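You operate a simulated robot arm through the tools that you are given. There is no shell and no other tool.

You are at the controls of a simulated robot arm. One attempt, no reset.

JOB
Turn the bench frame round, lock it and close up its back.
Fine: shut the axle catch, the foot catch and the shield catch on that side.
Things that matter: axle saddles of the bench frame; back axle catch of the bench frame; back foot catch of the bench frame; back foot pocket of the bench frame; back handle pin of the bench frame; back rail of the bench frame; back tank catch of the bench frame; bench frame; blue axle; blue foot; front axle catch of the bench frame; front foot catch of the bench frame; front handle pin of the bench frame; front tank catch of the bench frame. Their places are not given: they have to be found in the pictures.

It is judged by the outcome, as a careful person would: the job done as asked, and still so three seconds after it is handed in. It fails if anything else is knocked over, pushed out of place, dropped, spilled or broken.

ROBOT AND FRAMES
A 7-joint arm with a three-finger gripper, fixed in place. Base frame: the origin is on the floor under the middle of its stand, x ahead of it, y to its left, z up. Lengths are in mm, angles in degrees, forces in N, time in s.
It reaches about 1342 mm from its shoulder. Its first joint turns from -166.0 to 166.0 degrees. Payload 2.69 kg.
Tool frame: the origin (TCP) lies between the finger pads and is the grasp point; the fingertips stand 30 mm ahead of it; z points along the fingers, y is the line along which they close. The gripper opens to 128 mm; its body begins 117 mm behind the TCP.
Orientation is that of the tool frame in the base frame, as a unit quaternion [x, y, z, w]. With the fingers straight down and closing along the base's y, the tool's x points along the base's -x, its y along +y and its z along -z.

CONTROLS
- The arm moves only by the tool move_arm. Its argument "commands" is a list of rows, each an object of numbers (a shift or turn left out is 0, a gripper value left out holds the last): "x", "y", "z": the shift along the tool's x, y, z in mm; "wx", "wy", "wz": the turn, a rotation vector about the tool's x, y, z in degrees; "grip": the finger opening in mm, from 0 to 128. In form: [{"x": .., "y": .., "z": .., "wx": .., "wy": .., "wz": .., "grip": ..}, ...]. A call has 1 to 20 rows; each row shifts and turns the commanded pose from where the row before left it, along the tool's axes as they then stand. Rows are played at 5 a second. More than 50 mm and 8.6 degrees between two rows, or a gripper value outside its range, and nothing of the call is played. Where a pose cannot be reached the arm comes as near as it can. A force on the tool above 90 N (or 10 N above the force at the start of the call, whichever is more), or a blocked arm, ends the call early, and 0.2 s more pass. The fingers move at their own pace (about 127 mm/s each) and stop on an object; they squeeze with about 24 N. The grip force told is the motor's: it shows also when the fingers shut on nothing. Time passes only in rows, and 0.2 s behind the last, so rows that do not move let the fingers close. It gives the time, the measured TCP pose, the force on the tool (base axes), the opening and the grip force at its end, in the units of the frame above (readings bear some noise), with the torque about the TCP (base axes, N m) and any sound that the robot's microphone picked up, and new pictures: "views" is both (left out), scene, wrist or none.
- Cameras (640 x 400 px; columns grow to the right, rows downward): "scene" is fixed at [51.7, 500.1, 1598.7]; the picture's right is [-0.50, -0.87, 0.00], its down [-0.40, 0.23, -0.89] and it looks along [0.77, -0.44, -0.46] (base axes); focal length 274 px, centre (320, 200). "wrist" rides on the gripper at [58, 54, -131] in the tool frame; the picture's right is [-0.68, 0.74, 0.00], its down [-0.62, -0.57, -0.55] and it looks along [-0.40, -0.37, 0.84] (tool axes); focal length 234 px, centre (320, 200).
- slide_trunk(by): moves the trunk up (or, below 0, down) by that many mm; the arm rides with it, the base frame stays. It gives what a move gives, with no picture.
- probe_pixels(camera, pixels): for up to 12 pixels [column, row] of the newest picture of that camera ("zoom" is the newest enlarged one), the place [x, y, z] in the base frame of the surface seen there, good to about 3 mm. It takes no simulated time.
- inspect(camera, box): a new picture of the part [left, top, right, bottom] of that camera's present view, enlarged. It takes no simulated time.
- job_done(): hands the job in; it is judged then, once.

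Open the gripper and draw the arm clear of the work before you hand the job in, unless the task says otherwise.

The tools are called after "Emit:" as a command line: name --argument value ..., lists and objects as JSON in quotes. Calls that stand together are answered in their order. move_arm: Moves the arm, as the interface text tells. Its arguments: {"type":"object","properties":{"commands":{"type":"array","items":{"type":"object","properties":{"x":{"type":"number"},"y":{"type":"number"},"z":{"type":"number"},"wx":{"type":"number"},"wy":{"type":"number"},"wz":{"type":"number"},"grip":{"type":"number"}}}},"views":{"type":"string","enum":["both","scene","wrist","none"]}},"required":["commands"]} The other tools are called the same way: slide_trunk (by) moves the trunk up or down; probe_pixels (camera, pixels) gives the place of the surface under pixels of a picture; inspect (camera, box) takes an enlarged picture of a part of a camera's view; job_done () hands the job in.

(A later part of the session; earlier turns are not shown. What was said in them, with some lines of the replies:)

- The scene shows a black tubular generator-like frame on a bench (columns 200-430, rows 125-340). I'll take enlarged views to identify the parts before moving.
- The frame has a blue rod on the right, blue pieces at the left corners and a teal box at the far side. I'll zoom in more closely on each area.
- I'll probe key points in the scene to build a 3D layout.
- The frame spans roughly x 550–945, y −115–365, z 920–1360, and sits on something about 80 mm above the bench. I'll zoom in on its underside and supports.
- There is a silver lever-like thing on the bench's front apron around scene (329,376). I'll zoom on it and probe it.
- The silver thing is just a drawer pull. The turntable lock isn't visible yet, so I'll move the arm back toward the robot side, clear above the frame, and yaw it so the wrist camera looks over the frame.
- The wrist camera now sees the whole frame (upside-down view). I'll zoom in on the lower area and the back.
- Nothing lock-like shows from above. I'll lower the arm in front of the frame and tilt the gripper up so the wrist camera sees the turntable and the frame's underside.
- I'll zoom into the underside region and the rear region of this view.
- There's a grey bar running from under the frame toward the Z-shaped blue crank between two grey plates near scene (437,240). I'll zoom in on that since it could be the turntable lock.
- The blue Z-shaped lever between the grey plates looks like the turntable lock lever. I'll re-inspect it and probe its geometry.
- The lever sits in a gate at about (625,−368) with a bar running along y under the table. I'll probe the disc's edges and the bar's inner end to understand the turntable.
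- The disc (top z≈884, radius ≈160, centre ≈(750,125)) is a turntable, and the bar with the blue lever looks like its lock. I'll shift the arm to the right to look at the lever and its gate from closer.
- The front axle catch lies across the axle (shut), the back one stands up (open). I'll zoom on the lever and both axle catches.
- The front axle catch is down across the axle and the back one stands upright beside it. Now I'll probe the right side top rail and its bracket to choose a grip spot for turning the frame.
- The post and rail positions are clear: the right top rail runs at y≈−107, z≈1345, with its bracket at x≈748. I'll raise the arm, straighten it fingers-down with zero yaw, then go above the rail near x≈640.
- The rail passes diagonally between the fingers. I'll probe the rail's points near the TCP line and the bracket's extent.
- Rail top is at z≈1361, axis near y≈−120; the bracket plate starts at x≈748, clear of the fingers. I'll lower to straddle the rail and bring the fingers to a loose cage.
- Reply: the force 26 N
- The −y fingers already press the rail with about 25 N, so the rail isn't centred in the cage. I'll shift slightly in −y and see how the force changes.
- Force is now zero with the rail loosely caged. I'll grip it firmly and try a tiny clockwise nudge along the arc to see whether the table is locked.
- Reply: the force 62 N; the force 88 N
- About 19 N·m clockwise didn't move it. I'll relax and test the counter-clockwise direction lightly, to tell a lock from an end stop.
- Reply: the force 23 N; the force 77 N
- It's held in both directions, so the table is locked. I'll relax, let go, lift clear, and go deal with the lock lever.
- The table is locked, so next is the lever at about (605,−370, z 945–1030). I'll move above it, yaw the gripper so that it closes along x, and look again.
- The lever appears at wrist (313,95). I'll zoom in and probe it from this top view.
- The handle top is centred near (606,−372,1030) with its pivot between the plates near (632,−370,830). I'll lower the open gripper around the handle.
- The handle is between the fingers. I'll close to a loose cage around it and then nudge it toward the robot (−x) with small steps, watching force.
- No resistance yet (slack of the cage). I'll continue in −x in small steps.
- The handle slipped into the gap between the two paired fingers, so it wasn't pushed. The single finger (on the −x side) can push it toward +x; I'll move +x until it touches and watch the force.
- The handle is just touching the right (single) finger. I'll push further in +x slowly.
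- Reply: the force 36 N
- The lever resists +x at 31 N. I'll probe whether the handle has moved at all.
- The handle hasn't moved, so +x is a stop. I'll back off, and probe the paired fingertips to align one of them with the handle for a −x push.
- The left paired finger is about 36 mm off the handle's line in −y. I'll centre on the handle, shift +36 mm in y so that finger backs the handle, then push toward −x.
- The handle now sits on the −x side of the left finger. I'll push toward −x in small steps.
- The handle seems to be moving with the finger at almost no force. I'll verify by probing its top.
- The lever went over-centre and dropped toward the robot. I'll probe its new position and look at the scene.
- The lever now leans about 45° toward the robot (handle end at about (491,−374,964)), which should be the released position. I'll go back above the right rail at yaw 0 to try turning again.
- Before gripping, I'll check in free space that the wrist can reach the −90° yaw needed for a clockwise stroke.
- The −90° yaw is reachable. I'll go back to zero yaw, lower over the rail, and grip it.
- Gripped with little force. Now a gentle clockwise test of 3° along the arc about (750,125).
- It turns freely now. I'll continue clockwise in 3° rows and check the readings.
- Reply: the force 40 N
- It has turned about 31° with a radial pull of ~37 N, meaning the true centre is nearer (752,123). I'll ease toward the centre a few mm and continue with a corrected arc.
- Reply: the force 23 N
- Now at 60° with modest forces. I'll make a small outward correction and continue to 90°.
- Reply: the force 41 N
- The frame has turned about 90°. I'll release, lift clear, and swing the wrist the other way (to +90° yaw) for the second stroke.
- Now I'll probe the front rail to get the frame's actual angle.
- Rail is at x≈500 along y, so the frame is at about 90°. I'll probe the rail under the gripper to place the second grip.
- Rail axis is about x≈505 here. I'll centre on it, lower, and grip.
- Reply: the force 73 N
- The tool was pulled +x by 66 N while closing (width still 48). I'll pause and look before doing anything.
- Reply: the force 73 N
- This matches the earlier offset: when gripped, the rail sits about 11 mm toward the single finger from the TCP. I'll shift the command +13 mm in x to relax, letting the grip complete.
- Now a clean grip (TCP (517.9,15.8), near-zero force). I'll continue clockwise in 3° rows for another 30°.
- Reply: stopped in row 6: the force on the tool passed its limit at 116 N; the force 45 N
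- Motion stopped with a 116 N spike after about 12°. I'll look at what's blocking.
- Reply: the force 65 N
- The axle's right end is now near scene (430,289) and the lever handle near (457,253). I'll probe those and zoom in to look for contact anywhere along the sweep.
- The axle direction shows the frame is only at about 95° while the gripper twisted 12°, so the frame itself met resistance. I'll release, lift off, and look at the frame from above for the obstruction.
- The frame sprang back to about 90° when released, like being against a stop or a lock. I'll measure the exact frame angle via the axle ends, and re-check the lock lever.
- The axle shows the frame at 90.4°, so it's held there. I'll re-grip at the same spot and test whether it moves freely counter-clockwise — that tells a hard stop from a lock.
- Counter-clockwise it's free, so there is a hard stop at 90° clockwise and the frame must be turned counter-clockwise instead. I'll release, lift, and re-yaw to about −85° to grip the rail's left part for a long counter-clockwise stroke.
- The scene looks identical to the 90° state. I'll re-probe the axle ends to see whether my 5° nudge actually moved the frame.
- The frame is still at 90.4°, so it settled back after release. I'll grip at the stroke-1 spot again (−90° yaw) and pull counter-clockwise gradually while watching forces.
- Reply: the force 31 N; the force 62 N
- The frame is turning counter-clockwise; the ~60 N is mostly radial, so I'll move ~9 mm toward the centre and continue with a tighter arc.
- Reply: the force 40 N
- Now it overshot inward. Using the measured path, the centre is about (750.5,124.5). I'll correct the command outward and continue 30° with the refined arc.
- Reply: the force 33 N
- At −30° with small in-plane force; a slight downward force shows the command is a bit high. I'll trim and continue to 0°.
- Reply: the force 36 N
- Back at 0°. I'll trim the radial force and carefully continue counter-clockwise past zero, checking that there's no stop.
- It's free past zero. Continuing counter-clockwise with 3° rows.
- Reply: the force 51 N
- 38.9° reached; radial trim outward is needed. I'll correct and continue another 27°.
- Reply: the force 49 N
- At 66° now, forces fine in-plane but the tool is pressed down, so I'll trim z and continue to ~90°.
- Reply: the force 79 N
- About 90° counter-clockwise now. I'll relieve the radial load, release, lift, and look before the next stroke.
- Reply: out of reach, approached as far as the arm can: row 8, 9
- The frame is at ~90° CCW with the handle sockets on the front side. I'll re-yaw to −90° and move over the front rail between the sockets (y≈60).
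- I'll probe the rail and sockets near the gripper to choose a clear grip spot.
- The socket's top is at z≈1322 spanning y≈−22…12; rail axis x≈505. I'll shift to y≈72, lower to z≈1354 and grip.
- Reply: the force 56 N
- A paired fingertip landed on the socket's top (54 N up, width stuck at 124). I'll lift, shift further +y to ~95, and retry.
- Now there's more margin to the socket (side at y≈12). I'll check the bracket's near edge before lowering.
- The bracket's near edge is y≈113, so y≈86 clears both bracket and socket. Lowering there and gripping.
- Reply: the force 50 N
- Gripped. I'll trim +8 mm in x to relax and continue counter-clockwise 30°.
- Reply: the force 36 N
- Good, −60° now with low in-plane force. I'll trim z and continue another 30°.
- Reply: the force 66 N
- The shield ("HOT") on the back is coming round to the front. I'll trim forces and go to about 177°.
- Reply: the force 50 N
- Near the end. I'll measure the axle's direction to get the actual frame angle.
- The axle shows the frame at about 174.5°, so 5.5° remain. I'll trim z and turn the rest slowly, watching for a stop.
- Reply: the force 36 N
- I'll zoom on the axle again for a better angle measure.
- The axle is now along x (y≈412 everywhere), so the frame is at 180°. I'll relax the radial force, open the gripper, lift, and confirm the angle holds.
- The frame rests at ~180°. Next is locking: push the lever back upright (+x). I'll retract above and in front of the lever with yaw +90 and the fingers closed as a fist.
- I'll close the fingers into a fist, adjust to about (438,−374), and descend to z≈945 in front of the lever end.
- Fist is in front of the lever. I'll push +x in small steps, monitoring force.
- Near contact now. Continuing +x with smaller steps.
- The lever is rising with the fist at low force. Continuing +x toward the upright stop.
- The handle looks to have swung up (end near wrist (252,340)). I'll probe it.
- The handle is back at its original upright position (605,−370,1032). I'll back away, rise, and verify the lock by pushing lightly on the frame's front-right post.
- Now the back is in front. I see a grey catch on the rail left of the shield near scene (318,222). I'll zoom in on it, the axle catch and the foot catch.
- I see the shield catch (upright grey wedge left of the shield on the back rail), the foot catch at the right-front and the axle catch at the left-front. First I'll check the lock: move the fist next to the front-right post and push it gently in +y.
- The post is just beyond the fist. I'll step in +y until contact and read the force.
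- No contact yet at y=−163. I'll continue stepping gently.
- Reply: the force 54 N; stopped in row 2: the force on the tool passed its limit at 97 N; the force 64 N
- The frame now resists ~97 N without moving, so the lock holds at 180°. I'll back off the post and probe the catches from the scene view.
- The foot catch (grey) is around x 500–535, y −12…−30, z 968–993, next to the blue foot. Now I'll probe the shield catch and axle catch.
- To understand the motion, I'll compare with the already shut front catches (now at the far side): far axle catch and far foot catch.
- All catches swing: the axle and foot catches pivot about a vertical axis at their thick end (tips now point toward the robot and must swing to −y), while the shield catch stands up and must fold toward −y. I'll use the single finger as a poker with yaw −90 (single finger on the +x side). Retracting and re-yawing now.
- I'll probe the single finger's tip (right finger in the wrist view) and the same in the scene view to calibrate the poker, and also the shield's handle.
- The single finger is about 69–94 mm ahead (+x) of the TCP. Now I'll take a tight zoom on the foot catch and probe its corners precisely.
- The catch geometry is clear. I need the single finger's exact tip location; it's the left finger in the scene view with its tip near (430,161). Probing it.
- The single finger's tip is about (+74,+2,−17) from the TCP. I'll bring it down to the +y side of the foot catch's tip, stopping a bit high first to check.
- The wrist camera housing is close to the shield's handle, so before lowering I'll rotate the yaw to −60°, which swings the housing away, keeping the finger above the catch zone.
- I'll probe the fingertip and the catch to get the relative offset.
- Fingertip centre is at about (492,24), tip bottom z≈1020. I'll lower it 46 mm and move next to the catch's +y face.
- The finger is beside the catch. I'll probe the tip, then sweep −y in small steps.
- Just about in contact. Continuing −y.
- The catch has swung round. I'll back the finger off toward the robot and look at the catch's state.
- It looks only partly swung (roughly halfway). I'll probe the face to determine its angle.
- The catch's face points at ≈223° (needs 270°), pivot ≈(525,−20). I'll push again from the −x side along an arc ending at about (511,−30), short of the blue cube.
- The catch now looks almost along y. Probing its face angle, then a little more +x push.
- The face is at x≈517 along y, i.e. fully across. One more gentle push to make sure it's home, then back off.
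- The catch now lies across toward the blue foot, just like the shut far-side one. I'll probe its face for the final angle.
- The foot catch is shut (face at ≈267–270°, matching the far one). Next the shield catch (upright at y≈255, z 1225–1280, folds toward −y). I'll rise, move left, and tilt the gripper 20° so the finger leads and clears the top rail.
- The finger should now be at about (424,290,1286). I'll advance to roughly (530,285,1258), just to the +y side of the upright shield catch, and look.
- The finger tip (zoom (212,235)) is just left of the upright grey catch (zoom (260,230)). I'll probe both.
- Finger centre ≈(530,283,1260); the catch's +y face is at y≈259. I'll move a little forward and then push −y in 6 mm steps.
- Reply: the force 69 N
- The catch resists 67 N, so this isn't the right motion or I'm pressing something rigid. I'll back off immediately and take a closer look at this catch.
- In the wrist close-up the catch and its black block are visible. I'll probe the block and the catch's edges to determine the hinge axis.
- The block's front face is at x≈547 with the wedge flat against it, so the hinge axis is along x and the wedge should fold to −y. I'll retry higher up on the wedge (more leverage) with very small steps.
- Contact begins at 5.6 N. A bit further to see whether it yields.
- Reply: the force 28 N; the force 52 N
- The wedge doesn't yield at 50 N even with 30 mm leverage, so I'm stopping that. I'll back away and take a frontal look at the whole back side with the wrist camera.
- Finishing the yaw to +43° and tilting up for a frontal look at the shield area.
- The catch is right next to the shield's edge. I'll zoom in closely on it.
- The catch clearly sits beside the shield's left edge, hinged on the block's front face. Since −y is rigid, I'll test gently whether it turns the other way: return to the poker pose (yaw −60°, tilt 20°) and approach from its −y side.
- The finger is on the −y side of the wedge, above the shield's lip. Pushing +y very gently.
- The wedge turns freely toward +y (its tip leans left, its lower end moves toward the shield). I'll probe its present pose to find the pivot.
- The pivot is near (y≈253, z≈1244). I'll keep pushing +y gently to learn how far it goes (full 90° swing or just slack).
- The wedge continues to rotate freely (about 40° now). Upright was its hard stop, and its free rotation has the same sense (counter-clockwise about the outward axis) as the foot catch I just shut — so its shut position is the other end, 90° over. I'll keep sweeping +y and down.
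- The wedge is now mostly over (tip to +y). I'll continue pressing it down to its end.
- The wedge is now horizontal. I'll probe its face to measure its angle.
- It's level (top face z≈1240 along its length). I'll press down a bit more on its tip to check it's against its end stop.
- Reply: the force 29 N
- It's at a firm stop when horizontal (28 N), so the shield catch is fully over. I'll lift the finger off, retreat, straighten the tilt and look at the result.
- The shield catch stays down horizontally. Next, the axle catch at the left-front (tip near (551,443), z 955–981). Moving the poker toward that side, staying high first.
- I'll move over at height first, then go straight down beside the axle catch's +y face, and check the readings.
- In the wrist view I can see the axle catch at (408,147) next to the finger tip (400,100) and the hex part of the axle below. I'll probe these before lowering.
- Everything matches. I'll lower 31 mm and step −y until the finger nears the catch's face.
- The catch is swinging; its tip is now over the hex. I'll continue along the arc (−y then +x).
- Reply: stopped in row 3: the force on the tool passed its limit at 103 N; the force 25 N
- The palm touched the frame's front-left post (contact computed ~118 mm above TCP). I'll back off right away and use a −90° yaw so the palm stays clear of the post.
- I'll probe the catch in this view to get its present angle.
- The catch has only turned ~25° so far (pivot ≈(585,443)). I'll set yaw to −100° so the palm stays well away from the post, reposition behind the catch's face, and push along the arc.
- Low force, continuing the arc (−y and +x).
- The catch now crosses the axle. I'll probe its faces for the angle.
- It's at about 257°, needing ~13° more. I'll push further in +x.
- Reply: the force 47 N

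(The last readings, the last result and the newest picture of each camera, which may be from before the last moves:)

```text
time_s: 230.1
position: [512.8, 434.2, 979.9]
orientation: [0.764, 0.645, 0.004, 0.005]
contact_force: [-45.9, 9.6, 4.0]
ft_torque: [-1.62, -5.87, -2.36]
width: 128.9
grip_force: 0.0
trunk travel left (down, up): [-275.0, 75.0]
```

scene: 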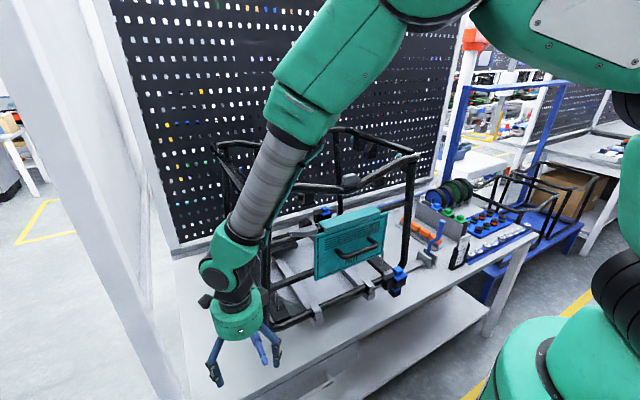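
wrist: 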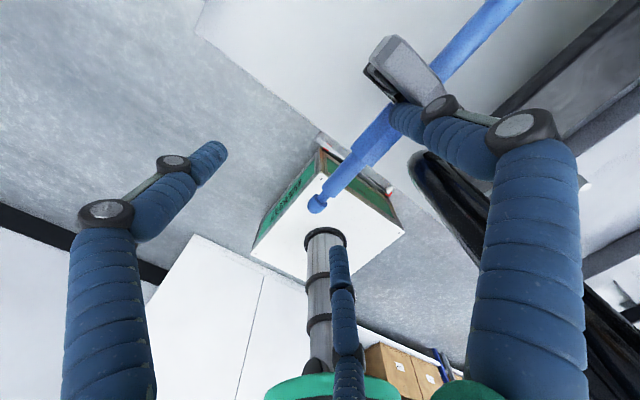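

The catch is now perpendicular across the axle (both edges at constant x, ≈270°). The palm brushed the post at the end, so I'll back straight off toward the robot and then rise.

Emit:
move_arm --commands '[{"x": 0.7, "y": -10}, {"x": 1, "y": -15}, {"x": 1, "y": -20}, {"x": 1, "y": -25}, {"z": -40}, {"z": -40}, {"z": -40}, {"z": -40}, {"x": 30, "y": -30}, {"x": 0, "y": -40}, {}]' --views "both"

Emit:
inspect --camera "scene" --box '[210, 270, 310, 370]'

```text
time_s: 232.5
position: [382.1, 492.2, 1141.3]
orientation: [0.764, 0.645, 0.006, 0.005]
contact_force: [-0.1, 0.8, -0.3]
ft_torque: [0.08, -0.07, 0.0]
width: 128.2
grip_force: 0.1
trunk travel left (down, up): [-275.0, 75.0]
```

scene: 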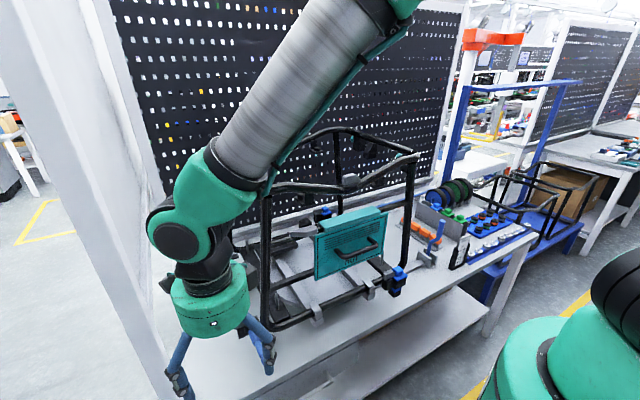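
wrist: 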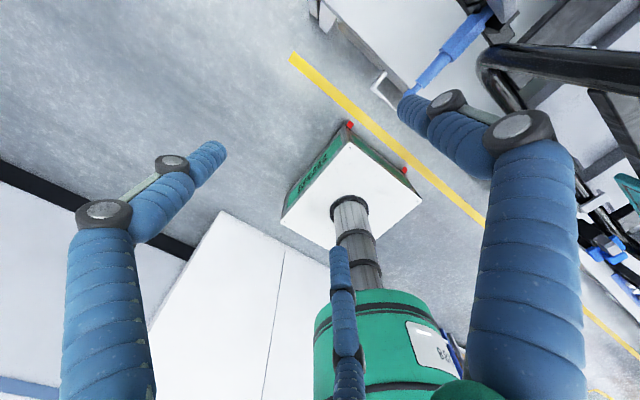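

```text
4.00 times, centred on (260, 320) of scene
```

zoom: 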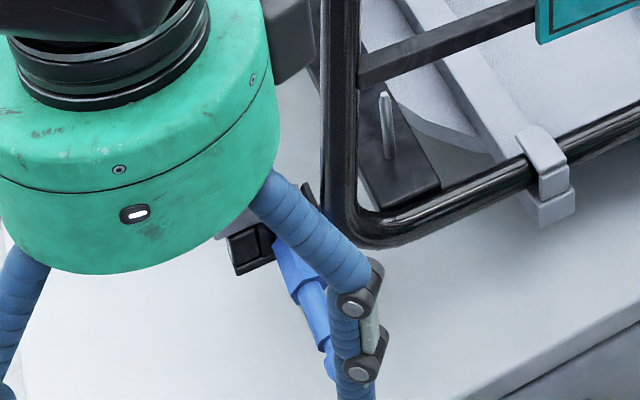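

I'll raise the arm and move it clear to the right so the scene camera sees all the catches.

Emit:
move_arm --commands '[{"z": -40}, {"z": -40}, {"z": -40}, {"z": -40}, {"z": -40}, {"z": -40}, {"z": -40}, {"z": -40}, {"x": -44.3, "y": 7.8}, {"x": -44.3, "y": 7.8}, {"x": -44.3, "y": 7.8}, {"x": -44.3, "y": 7.8}, {"x": -44.3, "y": 7.8}, {"x": -44.3, "y": 7.8}, {"x": -44.3, "y": 7.8}, {"x": -44.3, "y": 7.8}, {"x": -44.3, "y": 7.8}, {"x": -44.3, "y": 7.8}, {"x": -44.3, "y": 7.8}, {}]' --views "scene"

Emit:
inspect --camera "scene" --box '[210, 270, 310, 370]'

Emit:
inspect --camera "scene" --box '[285, 190, 425, 310]'

```text
time_s: 236.7
position: [381.3, -4.9, 1459.1]
orientation: [0.764, 0.645, 0.005, 0.005]
contact_force: [-0.2, -0.3, -0.8]
ft_torque: [0.03, 0.0, -0.01]
width: 128.0
grip_force: 0.1
trunk travel left (down, up): [-275.0, 75.0]
```

scene: 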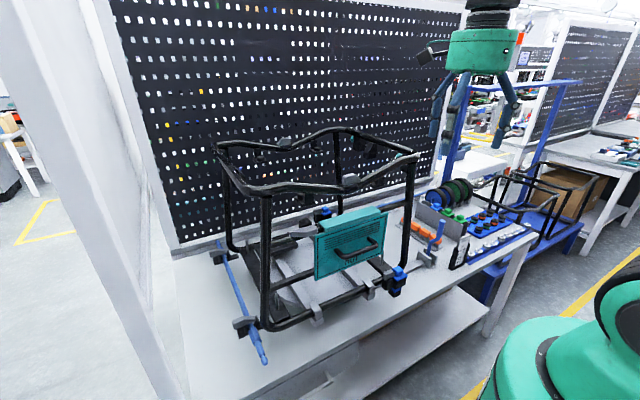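

```text
4.00 times, centred on (260, 320) of scene
```

zoom: 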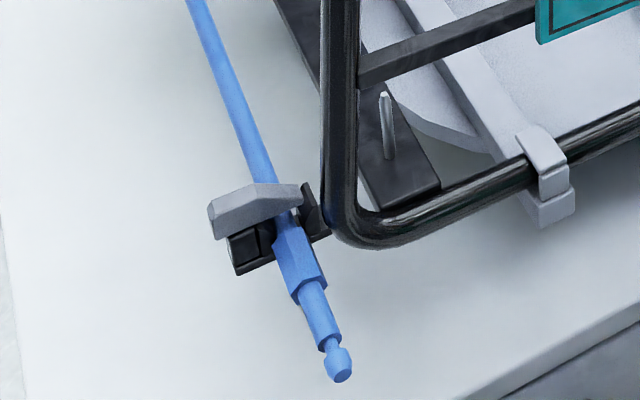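

```text
3.33 times, centred on (355, 250) of scene
```

zoom: 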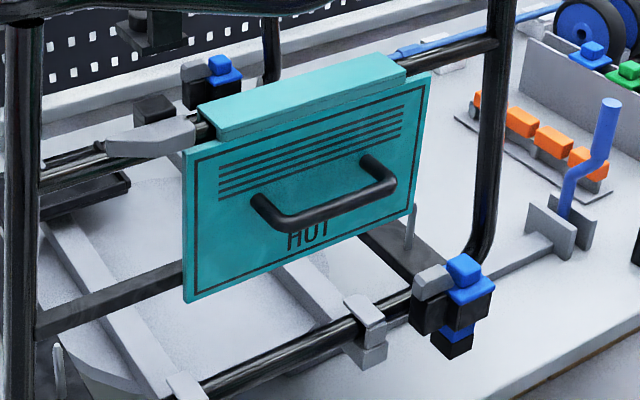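

Everything looks right: the axle catch lies across the axle like the far one, the foot catch points over the blue foot, and the shield catch lies flat. I'll verify frame alignment, the lever and the catch angles by probing.

Emit:
inspect --camera "scene" --box '[375, 250, 425, 300]'

Emit:
probe_pixels --camera "zoom" --pixels '[[200, 222], [210, 219], [220, 216], [230, 213], [240, 210], [250, 207], [260, 205], [270, 203], [205, 185], [225, 178], [245, 170], [260, 168]]'

Emit:
inspect --camera "scene" --box '[235, 305, 285, 355]'

Emit:
probe_pixels --camera "zoom" --pixels '[[170, 190], [190, 185], [210, 180], [230, 175], [250, 170], [270, 165], [290, 160], [310, 155], [330, 150], [345, 145]]'

Emit:
probe_pixels --camera "scene" --pixels '[[263, 358], [259, 349], [245, 311], [240, 298], [234, 283], [229, 270], [439, 222], [437, 235], [430, 250]]'

```text
8.00 times, centred on (400, 275) of scene
```

zoom: 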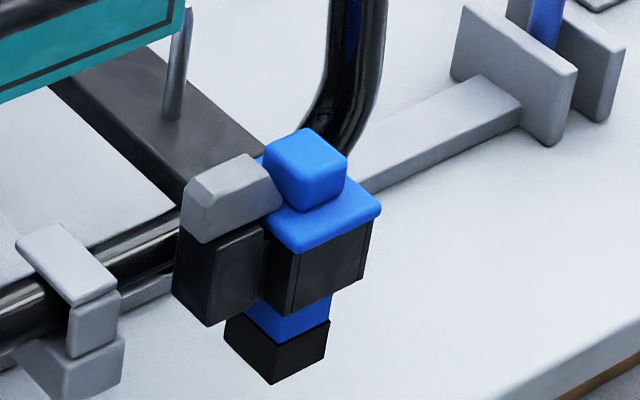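

```text
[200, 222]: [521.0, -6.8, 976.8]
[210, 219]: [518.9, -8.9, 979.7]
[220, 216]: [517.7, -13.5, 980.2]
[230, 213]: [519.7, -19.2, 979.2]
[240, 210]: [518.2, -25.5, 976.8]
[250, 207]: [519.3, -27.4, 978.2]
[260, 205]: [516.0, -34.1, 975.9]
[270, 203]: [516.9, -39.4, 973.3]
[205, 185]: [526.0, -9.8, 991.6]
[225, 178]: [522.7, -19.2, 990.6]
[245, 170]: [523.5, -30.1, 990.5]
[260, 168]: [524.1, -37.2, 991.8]
```

```text
8.00 times, centred on (260, 330) of scene
```

zoom: 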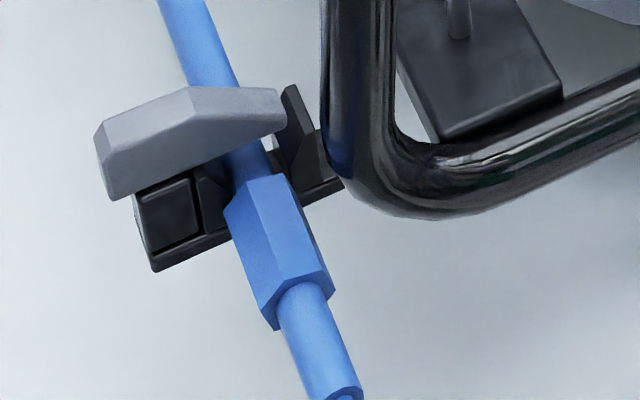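

```text
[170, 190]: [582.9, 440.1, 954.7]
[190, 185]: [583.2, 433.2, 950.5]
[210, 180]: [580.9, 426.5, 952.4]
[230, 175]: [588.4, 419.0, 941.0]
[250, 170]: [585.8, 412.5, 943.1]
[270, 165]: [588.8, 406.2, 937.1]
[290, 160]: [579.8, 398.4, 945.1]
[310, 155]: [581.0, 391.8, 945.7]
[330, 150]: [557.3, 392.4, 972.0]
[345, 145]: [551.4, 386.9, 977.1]
```

```text
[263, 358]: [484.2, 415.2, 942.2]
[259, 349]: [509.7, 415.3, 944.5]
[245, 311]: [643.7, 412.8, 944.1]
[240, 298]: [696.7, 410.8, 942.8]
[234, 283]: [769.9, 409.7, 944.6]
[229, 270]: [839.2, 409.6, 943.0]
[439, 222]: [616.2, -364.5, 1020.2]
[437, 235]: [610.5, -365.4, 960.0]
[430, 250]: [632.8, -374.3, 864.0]
```

The frame alignment (axle slope under 1°) and lever (upright at x≈610) are fine. I'll probe the axle catch's front face properly and the shield catch once more.

Emit:
probe_pixels --camera "zoom" --pixels '[[115, 165], [140, 155], [165, 150], [190, 142], [215, 133], [240, 128], [265, 120], [150, 115], [200, 95], [250, 95]]'

Emit:
inspect --camera "scene" --box '[290, 195, 350, 245]'

Emit:
probe_pixels --camera "zoom" --pixels '[[100, 300], [130, 310], [170, 305], [210, 300], [245, 290], [265, 280], [120, 280], [180, 260], [230, 245], [255, 245], [290, 270], [310, 310]]'

```text
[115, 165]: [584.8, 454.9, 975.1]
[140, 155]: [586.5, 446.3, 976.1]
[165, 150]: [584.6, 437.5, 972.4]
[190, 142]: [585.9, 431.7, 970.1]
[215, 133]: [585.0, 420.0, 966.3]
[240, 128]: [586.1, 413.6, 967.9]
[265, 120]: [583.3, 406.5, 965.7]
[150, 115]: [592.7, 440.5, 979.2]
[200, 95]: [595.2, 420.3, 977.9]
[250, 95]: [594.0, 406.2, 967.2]
```

```text
8.00 times, centred on (320, 220) of scene
```

zoom: 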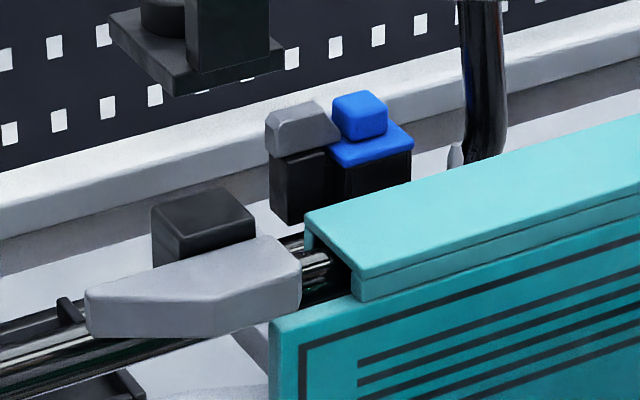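

```text
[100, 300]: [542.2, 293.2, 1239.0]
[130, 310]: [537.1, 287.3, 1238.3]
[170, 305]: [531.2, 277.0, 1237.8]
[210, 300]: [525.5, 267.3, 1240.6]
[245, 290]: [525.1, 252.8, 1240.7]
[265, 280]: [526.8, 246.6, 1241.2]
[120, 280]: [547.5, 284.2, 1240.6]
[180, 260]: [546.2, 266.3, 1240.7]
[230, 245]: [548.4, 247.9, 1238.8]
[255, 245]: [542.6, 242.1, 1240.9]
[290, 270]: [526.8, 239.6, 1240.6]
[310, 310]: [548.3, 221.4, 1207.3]
```

All three catches measure square (axle catch face x≈585 constant, foot catch ≈270°, shield catch level), the axle, foot and shield are in place, and the lever is upright. I'll draw the arm further back with the gripper open, let things settle and take a final look.

Emit:
move_arm --commands '[{"x": -5, "y": -30, "z": -25}, {"x": -5, "y": -30, "z": -25}, {}, {}, {}, {}, {}]' --views "both"

Emit:
inspect --camera "scene" --box '[190, 110, 510, 370]'

```text
time_s: 238.3
position: [319.0, -3.7, 1507.6]
orientation: [0.764, 0.646, 0.006, 0.005]
contact_force: [0.7, -0.3, -0.4]
ft_torque: [0.01, -0.01, 0.01]
width: 127.8
grip_force: 0.0
trunk travel left (down, up): [-275.0, 75.0]
```

scene: 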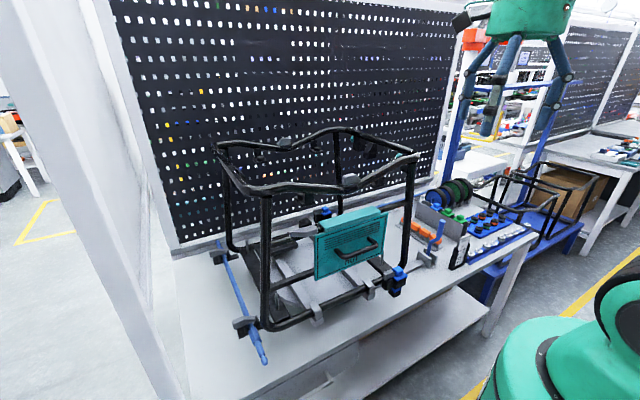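
wrist: 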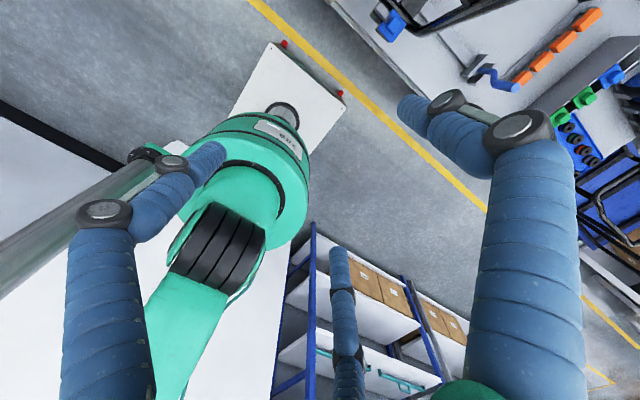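

```text
1.54 times, centred on (350, 240) of scene
```

zoom: 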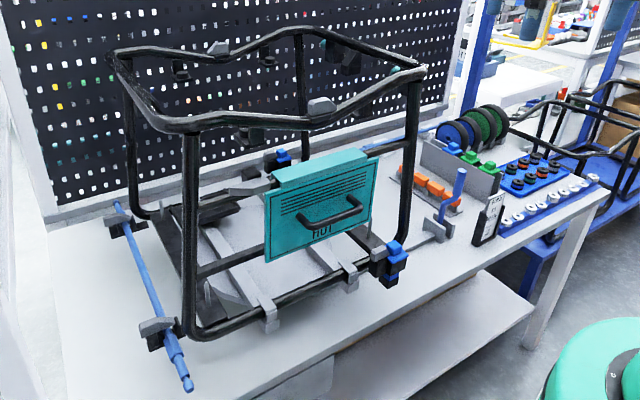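

The frame has been turned 180° with its back to the front, and the lock lever is upright and holding. The axle, foot and shield catches on the back are shut. The gripper is open and clear, so I'm handing the job in.

Emit:
job_done

```text
The job is handed in.
```

The job is handed in: I turned the bench frame 180° so its back faces the robot, locked it, and shut the three catches on that side. One choice carries some doubt: which end of the shield catch's travel is shut.

- **Turn:** The turntable only goes 90° clockwise before a hard stop, so I took it the rest of the way counter-clockwise. The axle reads within about 1° of straight.
- **Lock:** The lever is back in its original upright position. The frame didn't give when I pushed a post with up to 97 N.
- **Axle and foot catches:** Both now lie across their parts, matching the ones already shut on the far side.
- **Shield catch:** It would only swing away from the shield, from upright down to lying along the rail, with a hard stop at each end. I took lying along the rail as shut because it started upright, and the other catches on the back started open.
- **Bumps:** A fingertip pressed on a handle socket (54 N), the palm hit the front-left post twice (103 N, then about 46 N), and I pushed the shield catch the wrong way (up to 67 N). I saw no damage. The frame angle reads about 0.5° off what it was before those pushes, which could be measurement noise.

The blue axle, the blue foot, the shield and everything else on the bench looked in place in the final pictures. The arm is clear with the gripper open.
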